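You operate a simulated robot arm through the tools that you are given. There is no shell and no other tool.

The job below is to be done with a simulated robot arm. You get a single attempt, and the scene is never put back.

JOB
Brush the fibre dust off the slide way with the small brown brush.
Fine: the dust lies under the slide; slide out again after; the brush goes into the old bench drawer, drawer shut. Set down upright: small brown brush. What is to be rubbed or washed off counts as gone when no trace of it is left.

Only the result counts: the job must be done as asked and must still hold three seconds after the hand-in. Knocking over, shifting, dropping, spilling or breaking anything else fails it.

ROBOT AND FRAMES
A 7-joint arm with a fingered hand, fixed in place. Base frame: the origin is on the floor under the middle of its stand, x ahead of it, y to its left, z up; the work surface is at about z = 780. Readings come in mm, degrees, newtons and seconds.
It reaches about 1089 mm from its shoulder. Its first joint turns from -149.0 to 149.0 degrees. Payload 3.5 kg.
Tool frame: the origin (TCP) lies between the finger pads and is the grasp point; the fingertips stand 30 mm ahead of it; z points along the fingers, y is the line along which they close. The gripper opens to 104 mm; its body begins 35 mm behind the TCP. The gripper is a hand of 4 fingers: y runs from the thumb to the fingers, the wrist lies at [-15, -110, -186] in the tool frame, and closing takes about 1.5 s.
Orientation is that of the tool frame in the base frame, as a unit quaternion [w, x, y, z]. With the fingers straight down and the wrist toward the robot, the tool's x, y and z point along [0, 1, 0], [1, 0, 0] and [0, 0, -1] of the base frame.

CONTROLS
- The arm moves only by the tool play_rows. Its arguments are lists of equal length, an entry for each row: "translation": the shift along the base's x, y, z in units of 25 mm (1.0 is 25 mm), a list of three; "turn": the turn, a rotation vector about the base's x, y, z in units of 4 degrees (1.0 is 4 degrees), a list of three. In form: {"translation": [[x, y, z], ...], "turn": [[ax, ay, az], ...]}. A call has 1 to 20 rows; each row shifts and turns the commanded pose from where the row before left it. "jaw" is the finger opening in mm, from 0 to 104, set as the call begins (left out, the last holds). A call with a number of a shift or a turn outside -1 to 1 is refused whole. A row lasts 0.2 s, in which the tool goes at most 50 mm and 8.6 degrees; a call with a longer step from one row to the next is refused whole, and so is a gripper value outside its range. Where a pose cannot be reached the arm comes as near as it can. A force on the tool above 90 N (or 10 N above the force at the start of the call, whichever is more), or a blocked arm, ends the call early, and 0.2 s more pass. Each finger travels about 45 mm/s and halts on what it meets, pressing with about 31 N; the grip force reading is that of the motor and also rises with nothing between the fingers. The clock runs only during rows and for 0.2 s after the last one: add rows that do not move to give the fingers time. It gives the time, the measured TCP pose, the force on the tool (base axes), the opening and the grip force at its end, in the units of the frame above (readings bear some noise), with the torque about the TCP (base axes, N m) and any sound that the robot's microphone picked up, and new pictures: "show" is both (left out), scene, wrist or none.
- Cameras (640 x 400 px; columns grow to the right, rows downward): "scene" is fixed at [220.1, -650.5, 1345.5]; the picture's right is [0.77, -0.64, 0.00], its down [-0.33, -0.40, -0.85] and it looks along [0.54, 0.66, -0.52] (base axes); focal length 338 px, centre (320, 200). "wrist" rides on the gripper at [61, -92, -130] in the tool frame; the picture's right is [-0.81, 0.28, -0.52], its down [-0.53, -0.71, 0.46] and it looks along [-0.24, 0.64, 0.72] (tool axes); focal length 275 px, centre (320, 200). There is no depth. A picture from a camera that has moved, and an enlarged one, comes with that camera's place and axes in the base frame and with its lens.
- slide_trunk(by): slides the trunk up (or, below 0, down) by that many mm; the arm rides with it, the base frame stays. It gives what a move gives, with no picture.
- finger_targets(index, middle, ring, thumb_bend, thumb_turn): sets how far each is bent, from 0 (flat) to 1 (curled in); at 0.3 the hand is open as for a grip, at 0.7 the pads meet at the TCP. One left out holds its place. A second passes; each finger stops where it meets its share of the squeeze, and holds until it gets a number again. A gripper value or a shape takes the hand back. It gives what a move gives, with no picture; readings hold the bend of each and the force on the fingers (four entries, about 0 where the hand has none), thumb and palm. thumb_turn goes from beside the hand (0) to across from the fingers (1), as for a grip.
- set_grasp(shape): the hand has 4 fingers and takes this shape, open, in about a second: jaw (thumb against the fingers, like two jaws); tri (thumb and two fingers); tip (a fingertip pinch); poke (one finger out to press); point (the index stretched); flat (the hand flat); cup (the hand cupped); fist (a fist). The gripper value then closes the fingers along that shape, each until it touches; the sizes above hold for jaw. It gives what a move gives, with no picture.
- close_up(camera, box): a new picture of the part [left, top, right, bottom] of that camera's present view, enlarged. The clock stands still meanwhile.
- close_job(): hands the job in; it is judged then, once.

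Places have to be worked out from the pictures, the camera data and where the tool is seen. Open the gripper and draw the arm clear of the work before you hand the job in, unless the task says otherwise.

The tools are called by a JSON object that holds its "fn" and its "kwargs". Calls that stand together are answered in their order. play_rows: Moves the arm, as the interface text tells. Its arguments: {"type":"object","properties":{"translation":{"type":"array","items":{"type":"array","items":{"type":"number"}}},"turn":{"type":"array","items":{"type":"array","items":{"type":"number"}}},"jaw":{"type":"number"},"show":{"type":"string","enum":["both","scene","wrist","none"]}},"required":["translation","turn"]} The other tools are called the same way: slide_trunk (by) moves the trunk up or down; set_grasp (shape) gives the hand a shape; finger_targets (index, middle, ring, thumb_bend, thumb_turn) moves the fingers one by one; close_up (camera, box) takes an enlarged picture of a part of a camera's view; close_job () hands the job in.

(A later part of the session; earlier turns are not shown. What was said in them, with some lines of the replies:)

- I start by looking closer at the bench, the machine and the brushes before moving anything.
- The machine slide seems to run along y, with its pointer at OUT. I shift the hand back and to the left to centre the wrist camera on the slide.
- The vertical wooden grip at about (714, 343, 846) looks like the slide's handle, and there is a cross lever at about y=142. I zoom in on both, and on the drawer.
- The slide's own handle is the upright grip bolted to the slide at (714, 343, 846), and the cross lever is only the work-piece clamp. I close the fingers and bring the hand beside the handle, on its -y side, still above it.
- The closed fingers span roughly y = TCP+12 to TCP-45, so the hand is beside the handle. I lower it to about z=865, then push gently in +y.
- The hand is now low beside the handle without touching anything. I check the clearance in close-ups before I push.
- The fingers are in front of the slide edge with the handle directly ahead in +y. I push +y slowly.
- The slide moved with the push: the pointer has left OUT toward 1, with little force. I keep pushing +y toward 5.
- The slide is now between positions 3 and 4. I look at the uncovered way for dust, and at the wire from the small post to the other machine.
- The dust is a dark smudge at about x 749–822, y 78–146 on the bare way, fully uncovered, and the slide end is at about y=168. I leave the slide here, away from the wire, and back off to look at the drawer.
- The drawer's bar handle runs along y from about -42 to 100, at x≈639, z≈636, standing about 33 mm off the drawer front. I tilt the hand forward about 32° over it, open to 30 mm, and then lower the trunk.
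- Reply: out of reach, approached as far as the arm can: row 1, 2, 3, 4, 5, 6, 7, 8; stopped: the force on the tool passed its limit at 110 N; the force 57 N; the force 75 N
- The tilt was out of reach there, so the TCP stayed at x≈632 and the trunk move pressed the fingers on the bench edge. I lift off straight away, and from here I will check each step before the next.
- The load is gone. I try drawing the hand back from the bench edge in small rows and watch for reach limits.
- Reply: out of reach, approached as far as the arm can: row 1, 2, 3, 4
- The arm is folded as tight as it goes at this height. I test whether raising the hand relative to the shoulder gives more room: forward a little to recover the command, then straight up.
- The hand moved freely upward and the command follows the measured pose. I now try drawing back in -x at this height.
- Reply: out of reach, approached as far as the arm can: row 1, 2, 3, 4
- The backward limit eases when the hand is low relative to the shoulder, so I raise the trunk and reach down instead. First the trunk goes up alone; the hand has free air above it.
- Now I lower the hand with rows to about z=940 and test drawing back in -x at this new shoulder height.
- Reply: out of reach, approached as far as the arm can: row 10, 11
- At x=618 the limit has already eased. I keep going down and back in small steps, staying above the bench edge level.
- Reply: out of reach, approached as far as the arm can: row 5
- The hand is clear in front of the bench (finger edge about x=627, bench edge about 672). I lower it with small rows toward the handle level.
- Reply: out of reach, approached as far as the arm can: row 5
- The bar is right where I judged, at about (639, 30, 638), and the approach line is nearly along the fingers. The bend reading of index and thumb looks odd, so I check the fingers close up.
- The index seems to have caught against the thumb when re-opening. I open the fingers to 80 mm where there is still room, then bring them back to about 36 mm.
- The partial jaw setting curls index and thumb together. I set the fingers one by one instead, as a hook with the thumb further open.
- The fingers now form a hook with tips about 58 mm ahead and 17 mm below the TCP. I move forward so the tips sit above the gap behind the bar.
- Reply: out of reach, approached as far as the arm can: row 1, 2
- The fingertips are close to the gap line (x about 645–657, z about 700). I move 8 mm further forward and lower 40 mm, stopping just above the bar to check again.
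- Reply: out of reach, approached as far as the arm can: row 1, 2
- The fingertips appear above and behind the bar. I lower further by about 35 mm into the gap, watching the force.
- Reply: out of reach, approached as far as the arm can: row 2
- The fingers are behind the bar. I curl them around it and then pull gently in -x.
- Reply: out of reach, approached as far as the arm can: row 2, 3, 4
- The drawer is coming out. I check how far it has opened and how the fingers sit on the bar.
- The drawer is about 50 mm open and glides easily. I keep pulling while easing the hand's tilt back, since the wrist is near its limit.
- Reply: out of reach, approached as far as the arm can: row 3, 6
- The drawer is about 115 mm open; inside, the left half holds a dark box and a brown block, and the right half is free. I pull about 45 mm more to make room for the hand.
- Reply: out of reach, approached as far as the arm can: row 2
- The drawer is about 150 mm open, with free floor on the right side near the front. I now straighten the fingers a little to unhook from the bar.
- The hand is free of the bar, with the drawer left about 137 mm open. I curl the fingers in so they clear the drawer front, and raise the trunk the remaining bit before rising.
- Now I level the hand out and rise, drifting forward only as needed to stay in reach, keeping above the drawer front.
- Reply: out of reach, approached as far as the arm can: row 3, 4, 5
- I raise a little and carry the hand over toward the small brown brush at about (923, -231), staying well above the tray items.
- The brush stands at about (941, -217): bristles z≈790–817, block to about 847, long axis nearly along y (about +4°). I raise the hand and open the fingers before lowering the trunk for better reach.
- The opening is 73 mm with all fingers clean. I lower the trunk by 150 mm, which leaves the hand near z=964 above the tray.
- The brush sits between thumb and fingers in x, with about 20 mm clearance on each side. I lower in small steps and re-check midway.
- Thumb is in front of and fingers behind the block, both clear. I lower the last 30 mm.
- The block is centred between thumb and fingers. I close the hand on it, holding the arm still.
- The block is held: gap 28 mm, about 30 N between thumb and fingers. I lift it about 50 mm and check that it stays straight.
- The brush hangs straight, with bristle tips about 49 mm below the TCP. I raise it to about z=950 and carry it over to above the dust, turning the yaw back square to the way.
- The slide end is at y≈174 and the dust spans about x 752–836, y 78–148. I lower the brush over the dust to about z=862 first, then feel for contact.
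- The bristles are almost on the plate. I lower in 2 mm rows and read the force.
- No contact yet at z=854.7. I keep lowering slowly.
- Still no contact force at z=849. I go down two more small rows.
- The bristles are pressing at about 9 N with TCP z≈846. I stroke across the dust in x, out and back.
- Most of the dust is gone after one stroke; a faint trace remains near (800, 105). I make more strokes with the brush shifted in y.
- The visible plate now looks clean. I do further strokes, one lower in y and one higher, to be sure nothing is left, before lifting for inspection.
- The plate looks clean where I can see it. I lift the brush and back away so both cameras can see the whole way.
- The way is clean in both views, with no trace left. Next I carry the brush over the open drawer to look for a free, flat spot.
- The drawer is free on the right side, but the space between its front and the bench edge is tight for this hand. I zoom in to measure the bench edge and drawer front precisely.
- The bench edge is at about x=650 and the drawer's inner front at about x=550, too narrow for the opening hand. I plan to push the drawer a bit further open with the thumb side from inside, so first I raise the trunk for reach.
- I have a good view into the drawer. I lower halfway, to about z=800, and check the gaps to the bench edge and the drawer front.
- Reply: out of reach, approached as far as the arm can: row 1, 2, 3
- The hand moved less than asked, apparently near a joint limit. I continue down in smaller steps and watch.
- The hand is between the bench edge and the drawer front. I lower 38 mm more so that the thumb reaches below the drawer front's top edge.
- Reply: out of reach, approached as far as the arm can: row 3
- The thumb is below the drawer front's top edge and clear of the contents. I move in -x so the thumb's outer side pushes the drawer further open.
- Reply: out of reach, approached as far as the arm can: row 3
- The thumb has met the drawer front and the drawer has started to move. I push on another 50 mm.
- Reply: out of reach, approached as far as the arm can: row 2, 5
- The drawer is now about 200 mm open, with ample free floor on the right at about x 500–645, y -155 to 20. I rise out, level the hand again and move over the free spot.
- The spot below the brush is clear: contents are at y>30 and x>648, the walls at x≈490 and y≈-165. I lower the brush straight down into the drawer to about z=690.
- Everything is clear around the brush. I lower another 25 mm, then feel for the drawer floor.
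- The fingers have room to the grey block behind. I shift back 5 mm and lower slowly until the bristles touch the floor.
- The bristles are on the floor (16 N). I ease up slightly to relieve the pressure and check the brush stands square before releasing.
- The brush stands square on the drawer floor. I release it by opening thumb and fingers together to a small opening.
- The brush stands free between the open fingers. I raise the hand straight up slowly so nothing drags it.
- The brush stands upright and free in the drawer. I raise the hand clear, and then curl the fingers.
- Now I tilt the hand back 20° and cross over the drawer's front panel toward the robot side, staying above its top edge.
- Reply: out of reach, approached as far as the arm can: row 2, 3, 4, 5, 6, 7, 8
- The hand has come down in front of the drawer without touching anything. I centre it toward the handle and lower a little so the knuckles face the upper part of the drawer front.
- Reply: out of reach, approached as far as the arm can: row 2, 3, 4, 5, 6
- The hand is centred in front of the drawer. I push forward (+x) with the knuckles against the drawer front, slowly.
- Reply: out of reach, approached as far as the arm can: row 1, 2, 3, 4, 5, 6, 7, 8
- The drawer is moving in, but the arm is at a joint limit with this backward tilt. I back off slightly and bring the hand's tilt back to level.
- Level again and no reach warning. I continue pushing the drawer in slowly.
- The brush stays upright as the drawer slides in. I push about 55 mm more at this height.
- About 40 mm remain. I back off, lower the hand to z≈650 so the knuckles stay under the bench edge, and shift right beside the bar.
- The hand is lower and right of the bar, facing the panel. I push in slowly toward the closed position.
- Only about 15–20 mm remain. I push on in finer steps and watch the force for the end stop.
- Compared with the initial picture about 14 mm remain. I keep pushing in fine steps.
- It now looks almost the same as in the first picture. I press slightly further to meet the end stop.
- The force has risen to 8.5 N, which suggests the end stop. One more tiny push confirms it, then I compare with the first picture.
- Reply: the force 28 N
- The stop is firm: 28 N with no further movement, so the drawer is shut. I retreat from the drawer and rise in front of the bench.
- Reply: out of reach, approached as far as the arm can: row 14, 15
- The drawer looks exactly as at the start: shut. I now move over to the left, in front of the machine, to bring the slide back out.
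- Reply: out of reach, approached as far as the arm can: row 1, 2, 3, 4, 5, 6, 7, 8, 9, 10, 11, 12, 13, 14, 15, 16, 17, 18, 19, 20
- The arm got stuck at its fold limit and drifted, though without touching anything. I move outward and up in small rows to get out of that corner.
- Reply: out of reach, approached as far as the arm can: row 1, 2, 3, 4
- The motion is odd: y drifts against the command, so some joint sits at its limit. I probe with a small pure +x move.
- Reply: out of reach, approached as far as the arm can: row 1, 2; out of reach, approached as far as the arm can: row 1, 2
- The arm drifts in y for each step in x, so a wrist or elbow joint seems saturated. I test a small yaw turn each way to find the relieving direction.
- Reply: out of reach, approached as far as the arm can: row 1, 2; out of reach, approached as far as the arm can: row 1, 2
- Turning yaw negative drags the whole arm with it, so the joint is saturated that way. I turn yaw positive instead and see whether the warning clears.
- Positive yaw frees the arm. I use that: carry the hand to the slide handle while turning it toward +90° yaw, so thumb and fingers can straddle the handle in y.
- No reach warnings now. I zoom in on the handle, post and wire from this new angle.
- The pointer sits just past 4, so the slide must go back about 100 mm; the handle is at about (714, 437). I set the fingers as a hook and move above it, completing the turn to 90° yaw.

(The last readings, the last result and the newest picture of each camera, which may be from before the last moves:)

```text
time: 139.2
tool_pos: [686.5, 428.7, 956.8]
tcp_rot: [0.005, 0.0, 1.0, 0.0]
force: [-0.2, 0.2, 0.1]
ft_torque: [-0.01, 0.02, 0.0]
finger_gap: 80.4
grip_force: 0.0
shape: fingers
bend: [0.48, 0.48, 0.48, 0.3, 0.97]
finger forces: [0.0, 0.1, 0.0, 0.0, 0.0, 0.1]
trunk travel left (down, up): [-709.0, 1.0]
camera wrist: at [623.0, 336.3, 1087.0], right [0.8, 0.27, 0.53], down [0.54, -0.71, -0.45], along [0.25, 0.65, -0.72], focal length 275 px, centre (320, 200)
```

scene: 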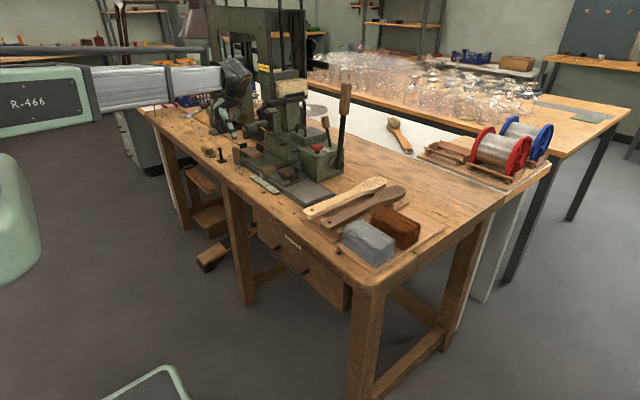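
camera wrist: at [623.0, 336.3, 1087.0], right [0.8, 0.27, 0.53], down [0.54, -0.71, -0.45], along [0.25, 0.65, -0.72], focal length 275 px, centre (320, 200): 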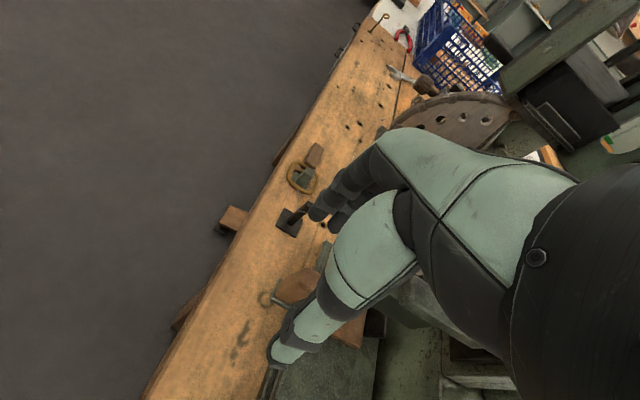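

{"fn": "close_up", "kwargs": {"camera": "wrist", "box": [220, 130, 420, 380]}}

{"fn": "close_up", "kwargs": {"camera": "scene", "box": [190, 60, 330, 200]}}

```text
1.60 times, centred on (320, 255) of wrist
camera zoom: at [623.0, 336.3, 1087.0], right [0.8, 0.27, 0.53], down [0.54, -0.71, -0.45], along [0.25, 0.65, -0.72], focal length 440 px, centre (320, 112)
```

zoom: 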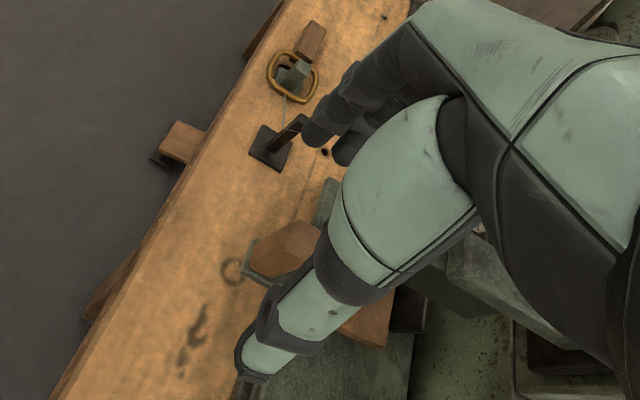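

```text
2.86 times, centred on (260, 130) of scene
camera zoom: at [220.1, -650.5, 1345.5], right [0.77, -0.64, 0.0], down [-0.33, -0.4, -0.85], along [0.54, 0.66, -0.52], focal length 965 px, centre (491, 400)
```

zoom: 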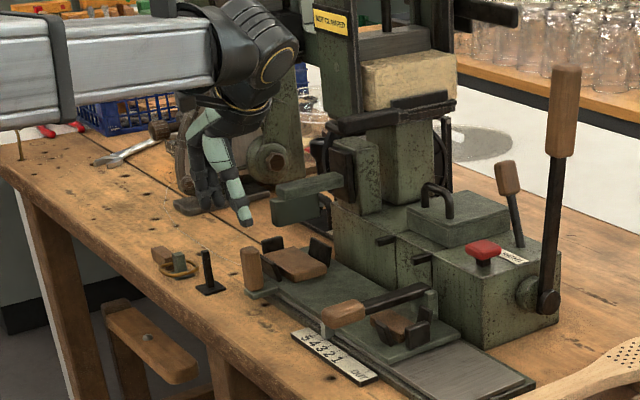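

The fingers sit beyond the handle on its +y side, well short of the post. I lower the hand about 85 mm so that they reach down behind the handle.

{"fn": "play_rows", "kwargs": {"translation": [[0, 0, -0.8], [0, 0, -0.8], [0, 0, -0.8], [0, 0, -0.8], [0, 0, 0]], "turn": [[0, 0, 0], [0, 0, 0], [0, 0, 0], [0, 0, 0], [0, 0, 0]]}}

{"fn": "close_up", "kwargs": {"camera": "wrist", "box": [220, 130, 420, 380]}}

{"fn": "close_up", "kwargs": {"camera": "scene", "box": [200, 100, 320, 200]}}

```text
time: 140.4
tool_pos: [687.6, 428.9, 875.7]
tcp_rot: [0.008, 0.001, 1.0, 0.001]
force: [0.1, 0.5, 0.2]
ft_torque: [0.0, 0.0, -0.01]
finger_gap: 80.4
grip_force: 0.1
shape: fingers
bend: [0.48, 0.48, 0.48, 0.3, 0.97]
finger forces: [0.0, 0.0, 0.0, 0.1, 0.0, 0.0]
trunk travel left (down, up): [-709.0, 1.0]
camera wrist: at [624.0, 335.9, 1006.7], right [0.8, 0.27, 0.53], down [0.54, -0.71, -0.45], along [0.25, 0.65, -0.72], focal length 275 px, centre (320, 200)
```

scene: 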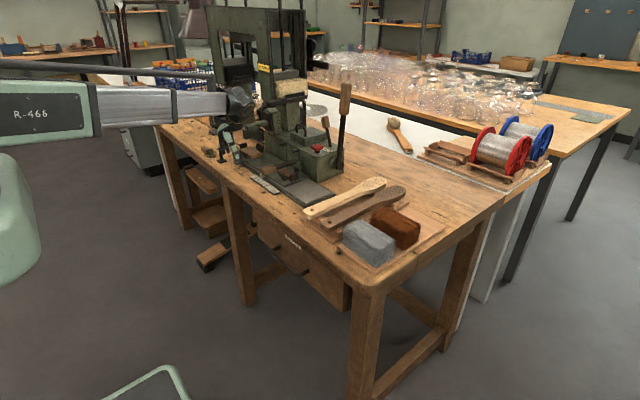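
wrist: 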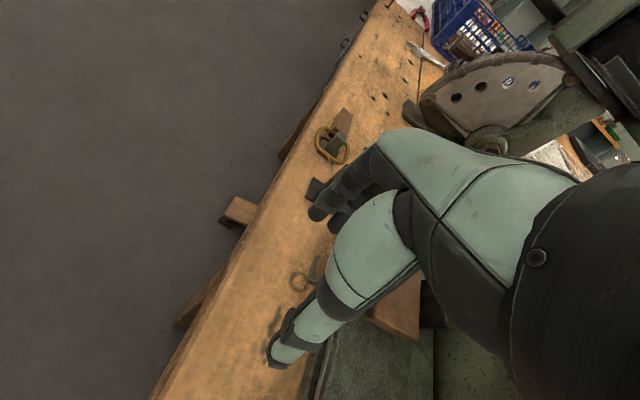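

```text
1.60 times, centred on (320, 255) of wrist
camera zoom: at [624.0, 335.9, 1006.7], right [0.8, 0.27, 0.53], down [0.54, -0.71, -0.45], along [0.25, 0.65, -0.72], focal length 440 px, centre (320, 112)
```

zoom: 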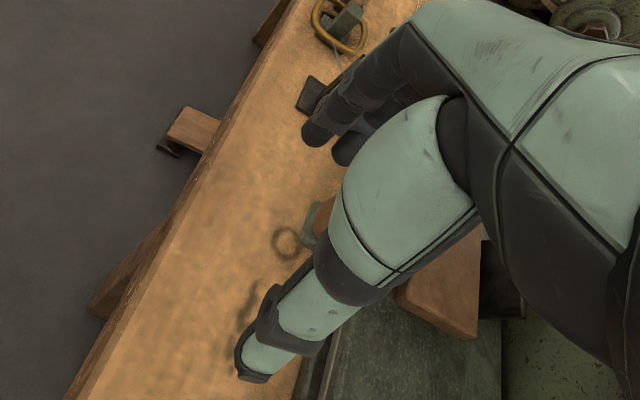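

```text
4.00 times, centred on (260, 150) of scene
camera zoom: at [220.1, -650.5, 1345.5], right [0.77, -0.64, 0.0], down [-0.33, -0.4, -0.85], along [0.54, 0.66, -0.52], focal length 1351 px, centre (560, 400)
```

zoom: 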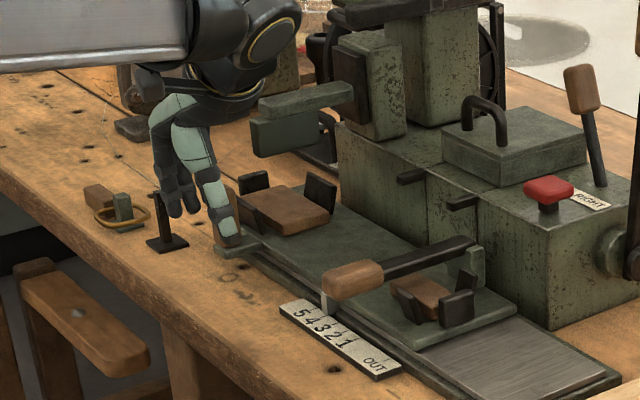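

The handle is between thumb and fingers. I draw the hand slowly in -y so the fingers bring the slide back toward OUT.

{"fn": "play_rows", "kwargs": {"translation": [[0, -0.4, 0], [0, -0.4, 0], [0, -0.4, 0], [0, -0.4, 0], [0, -0.4, 0], [0, 0, 0]], "turn": [[0, 0, 0], [0, 0, 0], [0, 0, 0], [0, 0, 0], [0, 0, 0], [0, 0, 0]]}}

{"fn": "close_up", "kwargs": {"camera": "scene", "box": [200, 100, 340, 210]}}

```text
time: 141.8
tool_pos: [686.6, 378.6, 876.7]
tcp_rot: [0.007, 0.002, 1.0, 0.001]
force: [-0.2, 0.4, -0.6]
ft_torque: [-0.02, -0.03, -0.03]
finger_gap: 80.3
grip_force: 0.1
shape: fingers
bend: [0.48, 0.48, 0.48, 0.3, 0.97]
finger forces: [0.1, 0.1, 0.1, 0.0, 0.0, 0.0]
trunk travel left (down, up): [-709.0, 1.0]
camera wrist: at [623.5, 285.6, 1007.0], right [0.8, 0.27, 0.53], down [0.54, -0.71, -0.45], along [0.25, 0.65, -0.72], focal length 275 px, centre (320, 200)
```

scene: 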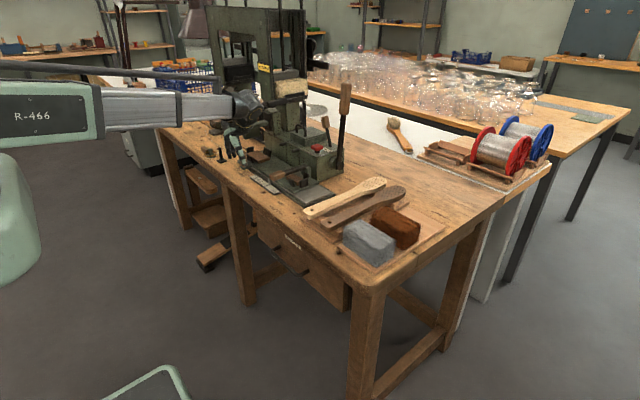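
wrist: 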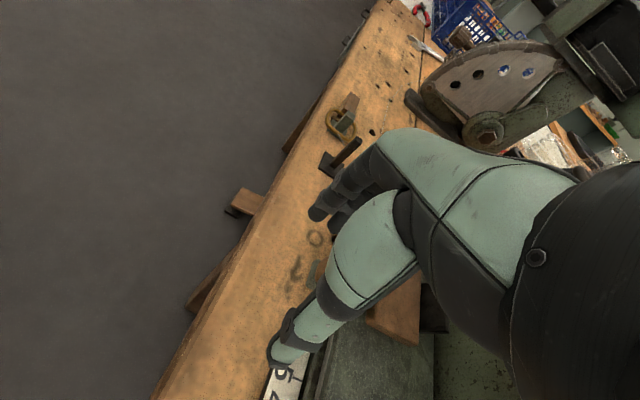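

```text
3.64 times, centred on (270, 155) of scene
camera zoom: at [220.1, -650.5, 1345.5], right [0.77, -0.64, 0.0], down [-0.33, -0.4, -0.85], along [0.54, 0.66, -0.52], focal length 1228 px, centre (502, 364)
```

zoom: 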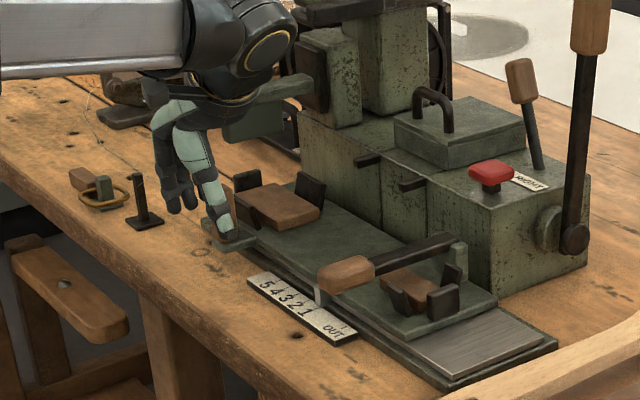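

The slide is following: the pointer is between 2 and 1. I continue about 35 mm and then check the pointer against the OUT mark.

{"fn": "play_rows", "kwargs": {"translation": [[0, -0.35, 0], [0, -0.35, 0], [0, -0.35, 0], [0, -0.35, 0], [0, 0, 0]], "turn": [[0, 0, 0], [0, 0, 0], [0, 0, 0], [0, 0, 0], [0, 0, 0]]}}

{"fn": "close_up", "kwargs": {"camera": "scene", "box": [230, 150, 340, 210]}}

```text
time: 143.0
tool_pos: [687.7, 344.1, 875.9]
tcp_rot: [0.007, 0.001, 1.0, 0.0]
force: [-0.2, 0.3, 0.0]
ft_torque: [0.0, 0.01, 0.02]
finger_gap: 80.0
grip_force: 0.3
shape: fingers
bend: [0.48, 0.48, 0.47, 0.3, 0.97]
finger forces: [0.0, 0.0, 0.3, 0.0, 0.1, 0.1]
trunk travel left (down, up): [-709.0, 1.0]
camera wrist: at [623.6, 250.6, 1007.1], right [0.8, 0.27, 0.53], down [0.54, -0.71, -0.45], along [0.25, 0.65, -0.72], focal length 275 px, centre (320, 200)
```

scene: 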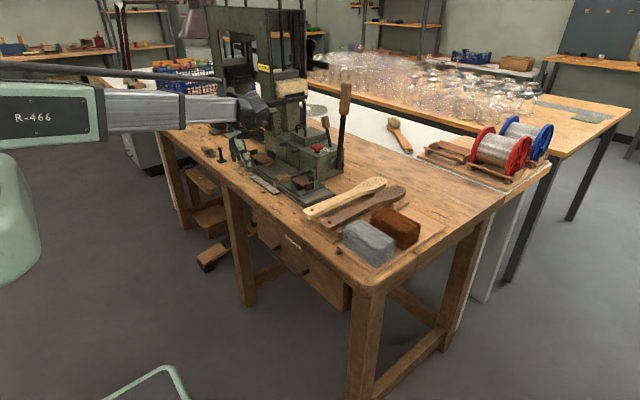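
wrist: 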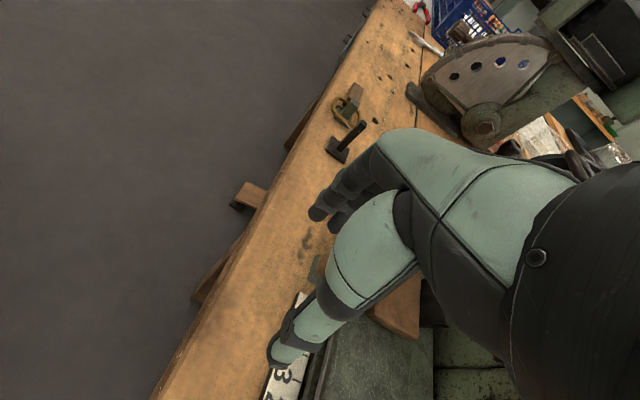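

```text
5.82 times, centred on (285, 180) of scene
camera zoom: at [220.1, -650.5, 1345.5], right [0.77, -0.64, 0.0], down [-0.33, -0.4, -0.85], along [0.54, 0.66, -0.52], focal length 1965 px, centre (524, 316)
```

zoom: 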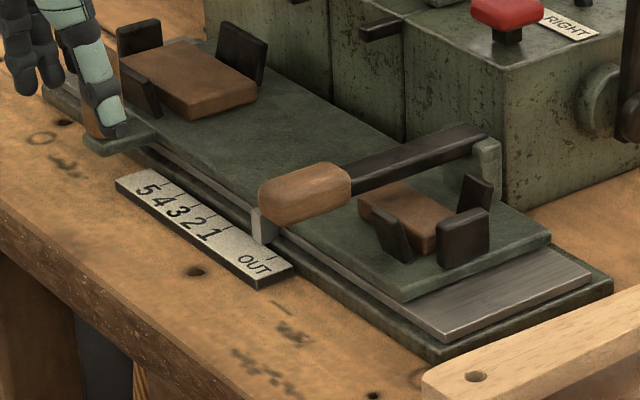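

The pointer is close to OUT; by comparison with the first picture about 17 mm remain. I go 10 mm further and compare in the same close-up as at the start.

{"fn": "play_rows", "kwargs": {"translation": [[0, -0.2, 0], [0, -0.2, 0], [0, 0, 0]], "turn": [[0, 0, 0], [0, 0, 0], [0, 0, 0]], "show": "none"}}

{"fn": "close_up", "kwargs": {"camera": "scene", "box": [270, 160, 340, 210]}}

```text
time: 143.8
tool_pos: [687.1, 333.6, 876.2]
tcp_rot: [0.008, 0.0, 1.0, 0.001]
force: [0.0, 0.0, 0.7]
ft_torque: [0.0, 0.01, -0.01]
finger_gap: 80.3
grip_force: 0.1
shape: fingers
bend: [0.48, 0.48, 0.48, 0.3, 0.97]
finger forces: [0.0, 0.0, 0.0, 0.0, 0.0, 0.1]
trunk travel left (down, up): [-709.0, 1.0]
```

```text
8.00 times, centred on (305, 185) of scene
camera zoom: at [220.1, -650.5, 1345.5], right [0.77, -0.64, 0.0], down [-0.33, -0.4, -0.85], along [0.54, 0.66, -0.52], focal length 2702 px, centre (440, 320)
```

zoom: 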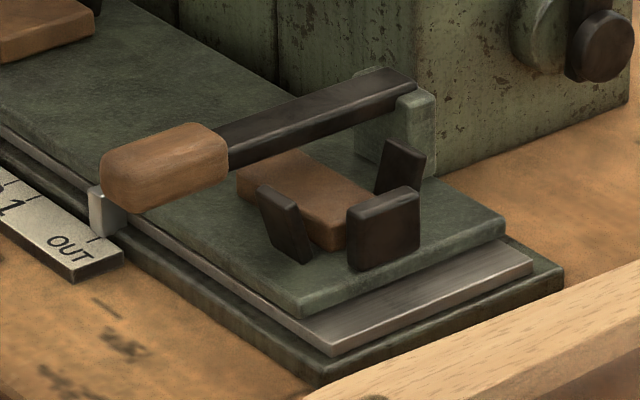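

The close-up now matches the starting picture exactly: the slide is back at OUT. I lift the hand straight up, away from the handle.

{"fn": "play_rows", "kwargs": {"translation": [[0, 0.2, 0], [0, 0, 0.6], [0, 0, 1], [0, 0, 1], [0, 0, 1], [0, 0, 1]], "turn": [[0, 0, 0], [0, 0, 0], [0, 0, 0], [0, 0, 0], [0, 0, 0], [0, 0, 0]]}}

{"fn": "close_up", "kwargs": {"camera": "scene", "box": [230, 120, 350, 210]}}

```text
time: 145.2
tool_pos: [686.3, 338.4, 993.0]
tcp_rot: [0.007, 0.001, 1.0, 0.001]
force: [0.1, 0.2, 0.3]
ft_torque: [0.03, -0.02, 0.02]
finger_gap: 80.3
grip_force: 0.0
shape: fingers
bend: [0.48, 0.48, 0.48, 0.3, 0.97]
finger forces: [0.0, 0.0, 0.0, 0.0, 0.0, 0.0]
trunk travel left (down, up): [-709.0, 1.0]
camera wrist: at [622.9, 246.0, 1122.7], right [0.8, 0.27, 0.53], down [0.54, -0.71, -0.45], along [0.25, 0.65, -0.72], focal length 275 px, centre (320, 200)
```

scene: 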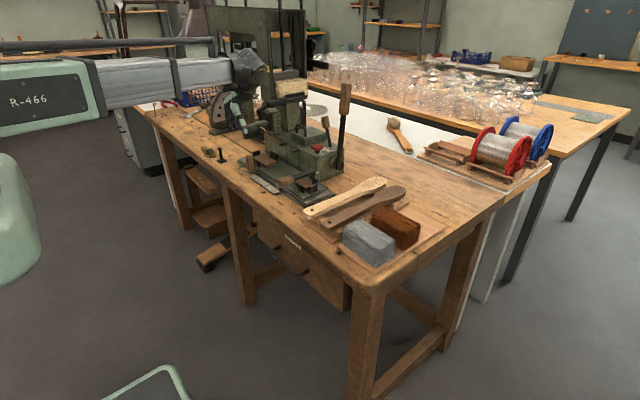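
wrist: 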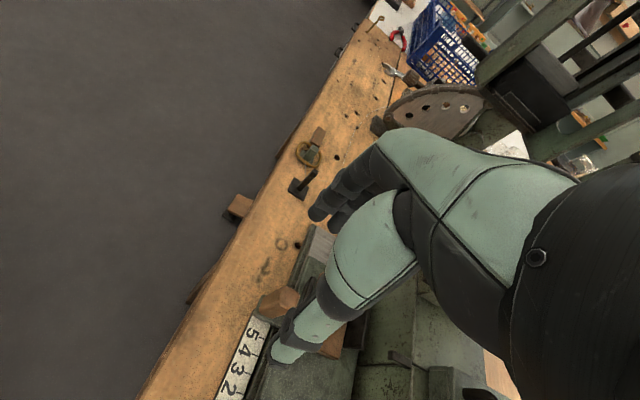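

```text
4.44 times, centred on (290, 165) of scene
camera zoom: at [220.1, -650.5, 1345.5], right [0.77, -0.64, 0.0], down [-0.33, -0.4, -0.85], along [0.54, 0.66, -0.52], focal length 1501 px, centre (453, 356)
```

zoom: 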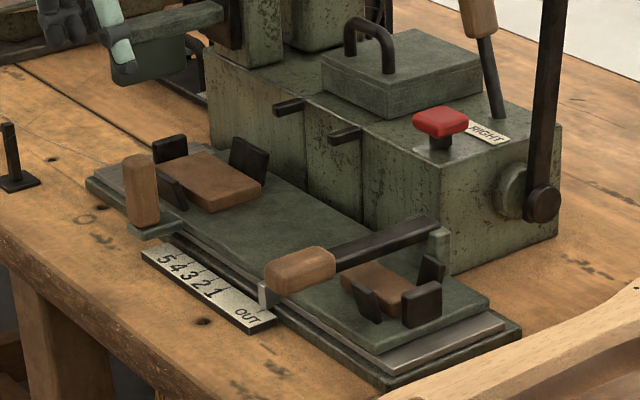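

The machine looks just as it did at the start, with the way clean under the slide. I draw the arm up and back, and open the hand.

{"fn": "play_rows", "kwargs": {"translation": [[-0.4, -0.5, 0.8], [-0.5, -0.5, 0.8], [-0.5, -0.5, 0.6], [-0.5, -0.5, 0.4], [-0.4, -0.5, 0]], "turn": [[0, 0, -0.5], [0, 0, -0.5], [0, 0, -0.5], [0, 0, -0.5], [0, 0, -0.5]]}}

{"fn": "set_grasp", "kwargs": {"shape": "jaw"}}

{"fn": "close_up", "kwargs": {"camera": "scene", "box": [220, 140, 460, 320]}}

{"fn": "close_up", "kwargs": {"camera": "scene", "box": [230, 190, 370, 320]}}

```text
time: 146.4
tool_pos: [630.1, 276.2, 1057.5]
tcp_rot: [0.007, 0.087, 0.996, 0.0]
force: [0.6, -0.3, -0.6]
ft_torque: [0.01, 0.01, 0.01]
finger_gap: 80.3
grip_force: 0.1
shape: fingers
bend: [0.48, 0.48, 0.48, 0.3, 0.97]
finger forces: [0.0, 0.0, 0.1, 0.0, 0.0, 0.1]
trunk travel left (down, up): [-709.0, 1.0]
camera wrist: at [550.5, 195.6, 1187.9], right [0.84, 0.13, 0.53], down [0.41, -0.8, -0.45], along [0.36, 0.59, -0.72], focal length 275 px, centre (320, 200)
```

scene: 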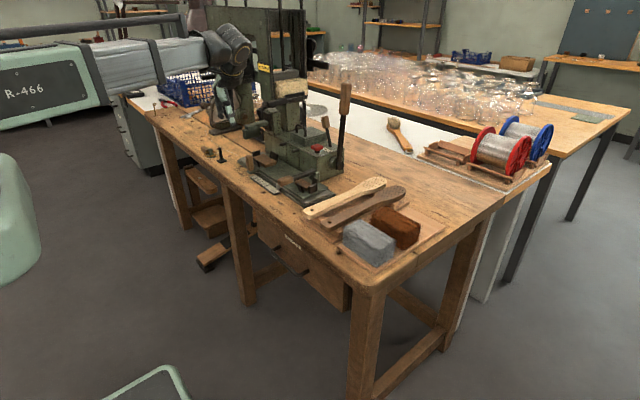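
wrist: 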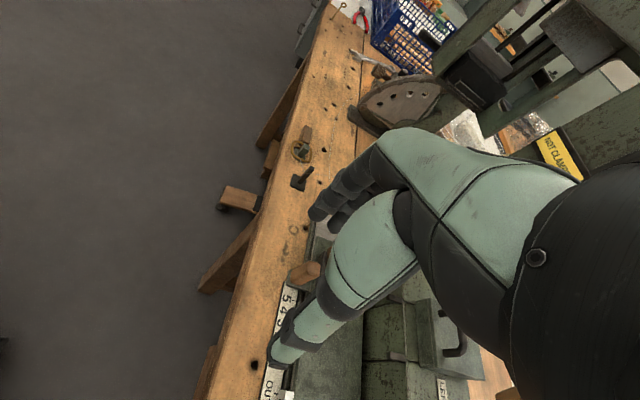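

```text
time: 147.3
tool_pos: [630.2, 276.5, 1056.3]
tcp_rot: [0.008, 0.088, 0.996, 0.0]
force: [0.9, 0.0, 0.3]
ft_torque: [-0.01, -0.02, -0.01]
finger_gap: 103.6
grip_force: 0.0
shape: jaw
bend: [0.3, 0.3, 0.3, 0.3, 0.97]
finger forces: [0.1, 0.0, 0.0, 0.0, 0.1, 0.0]
trunk travel left (down, up): [-709.0, 1.0]
```

```text
2.22 times, centred on (340, 230) of scene
camera zoom: at [220.1, -650.5, 1345.5], right [0.77, -0.64, 0.0], down [-0.33, -0.4, -0.85], along [0.54, 0.66, -0.52], focal length 750 px, centre (276, 133)
```

zoom: 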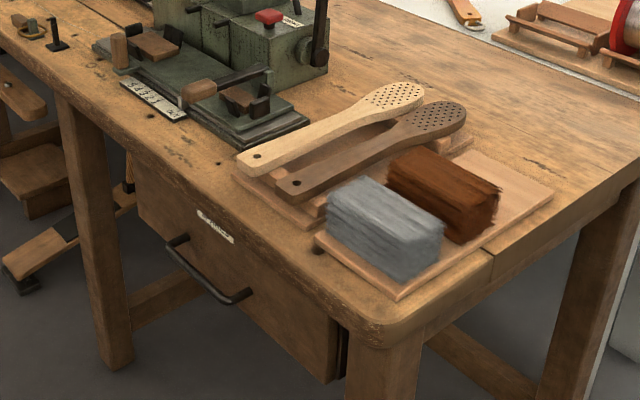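

```text
3.08 times, centred on (300, 255) of scene
camera zoom: at [220.1, -650.5, 1345.5], right [0.77, -0.64, 0.0], down [-0.33, -0.4, -0.85], along [0.54, 0.66, -0.52], focal length 1039 px, centre (382, 31)
```

zoom: 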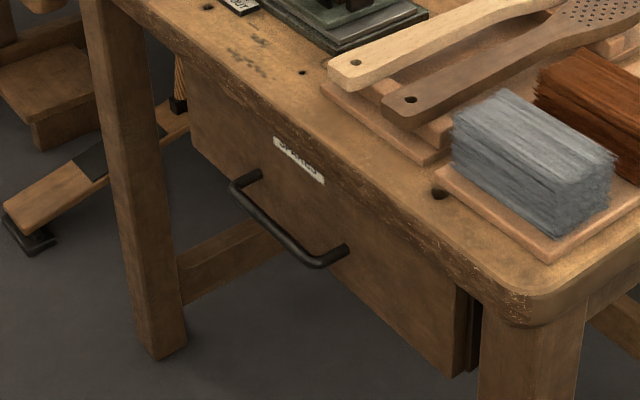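

The drawer is shut, the slide is at OUT, the way is clean and the rest of the bench matches the first picture. When the drawer was last far enough open to see in, the brush stood upright. The hand is open and clear, so I hand the job in.

{"fn": "close_job", "kwargs": {}}

```text
The job is handed in.
```

I brushed the fibre dust off the slide way and handed the job in; I have not been told how it was judged.

- **Dust:** I slid the slide in to about position 4 and brushed the uncovered way. Neither camera showed any trace afterwards.
- **Slide:** It is back at OUT, and the close-up matches the one taken at the start.
- **Brush:** I set it down upright on the free right side of the old bench drawer. It was still upright when the drawer was nearly shut. I could not see it for the last 40 mm or so, which I closed slowly.
- **Drawer:** It is shut against its stop and looks as it did at the start.

Early on, a trunk move I made too soon pressed the fingers onto the front edge of the bench, peaking at about 110 N. I saw no damage and nothing moved. In the last pictures of the bench, everything else is where it was.
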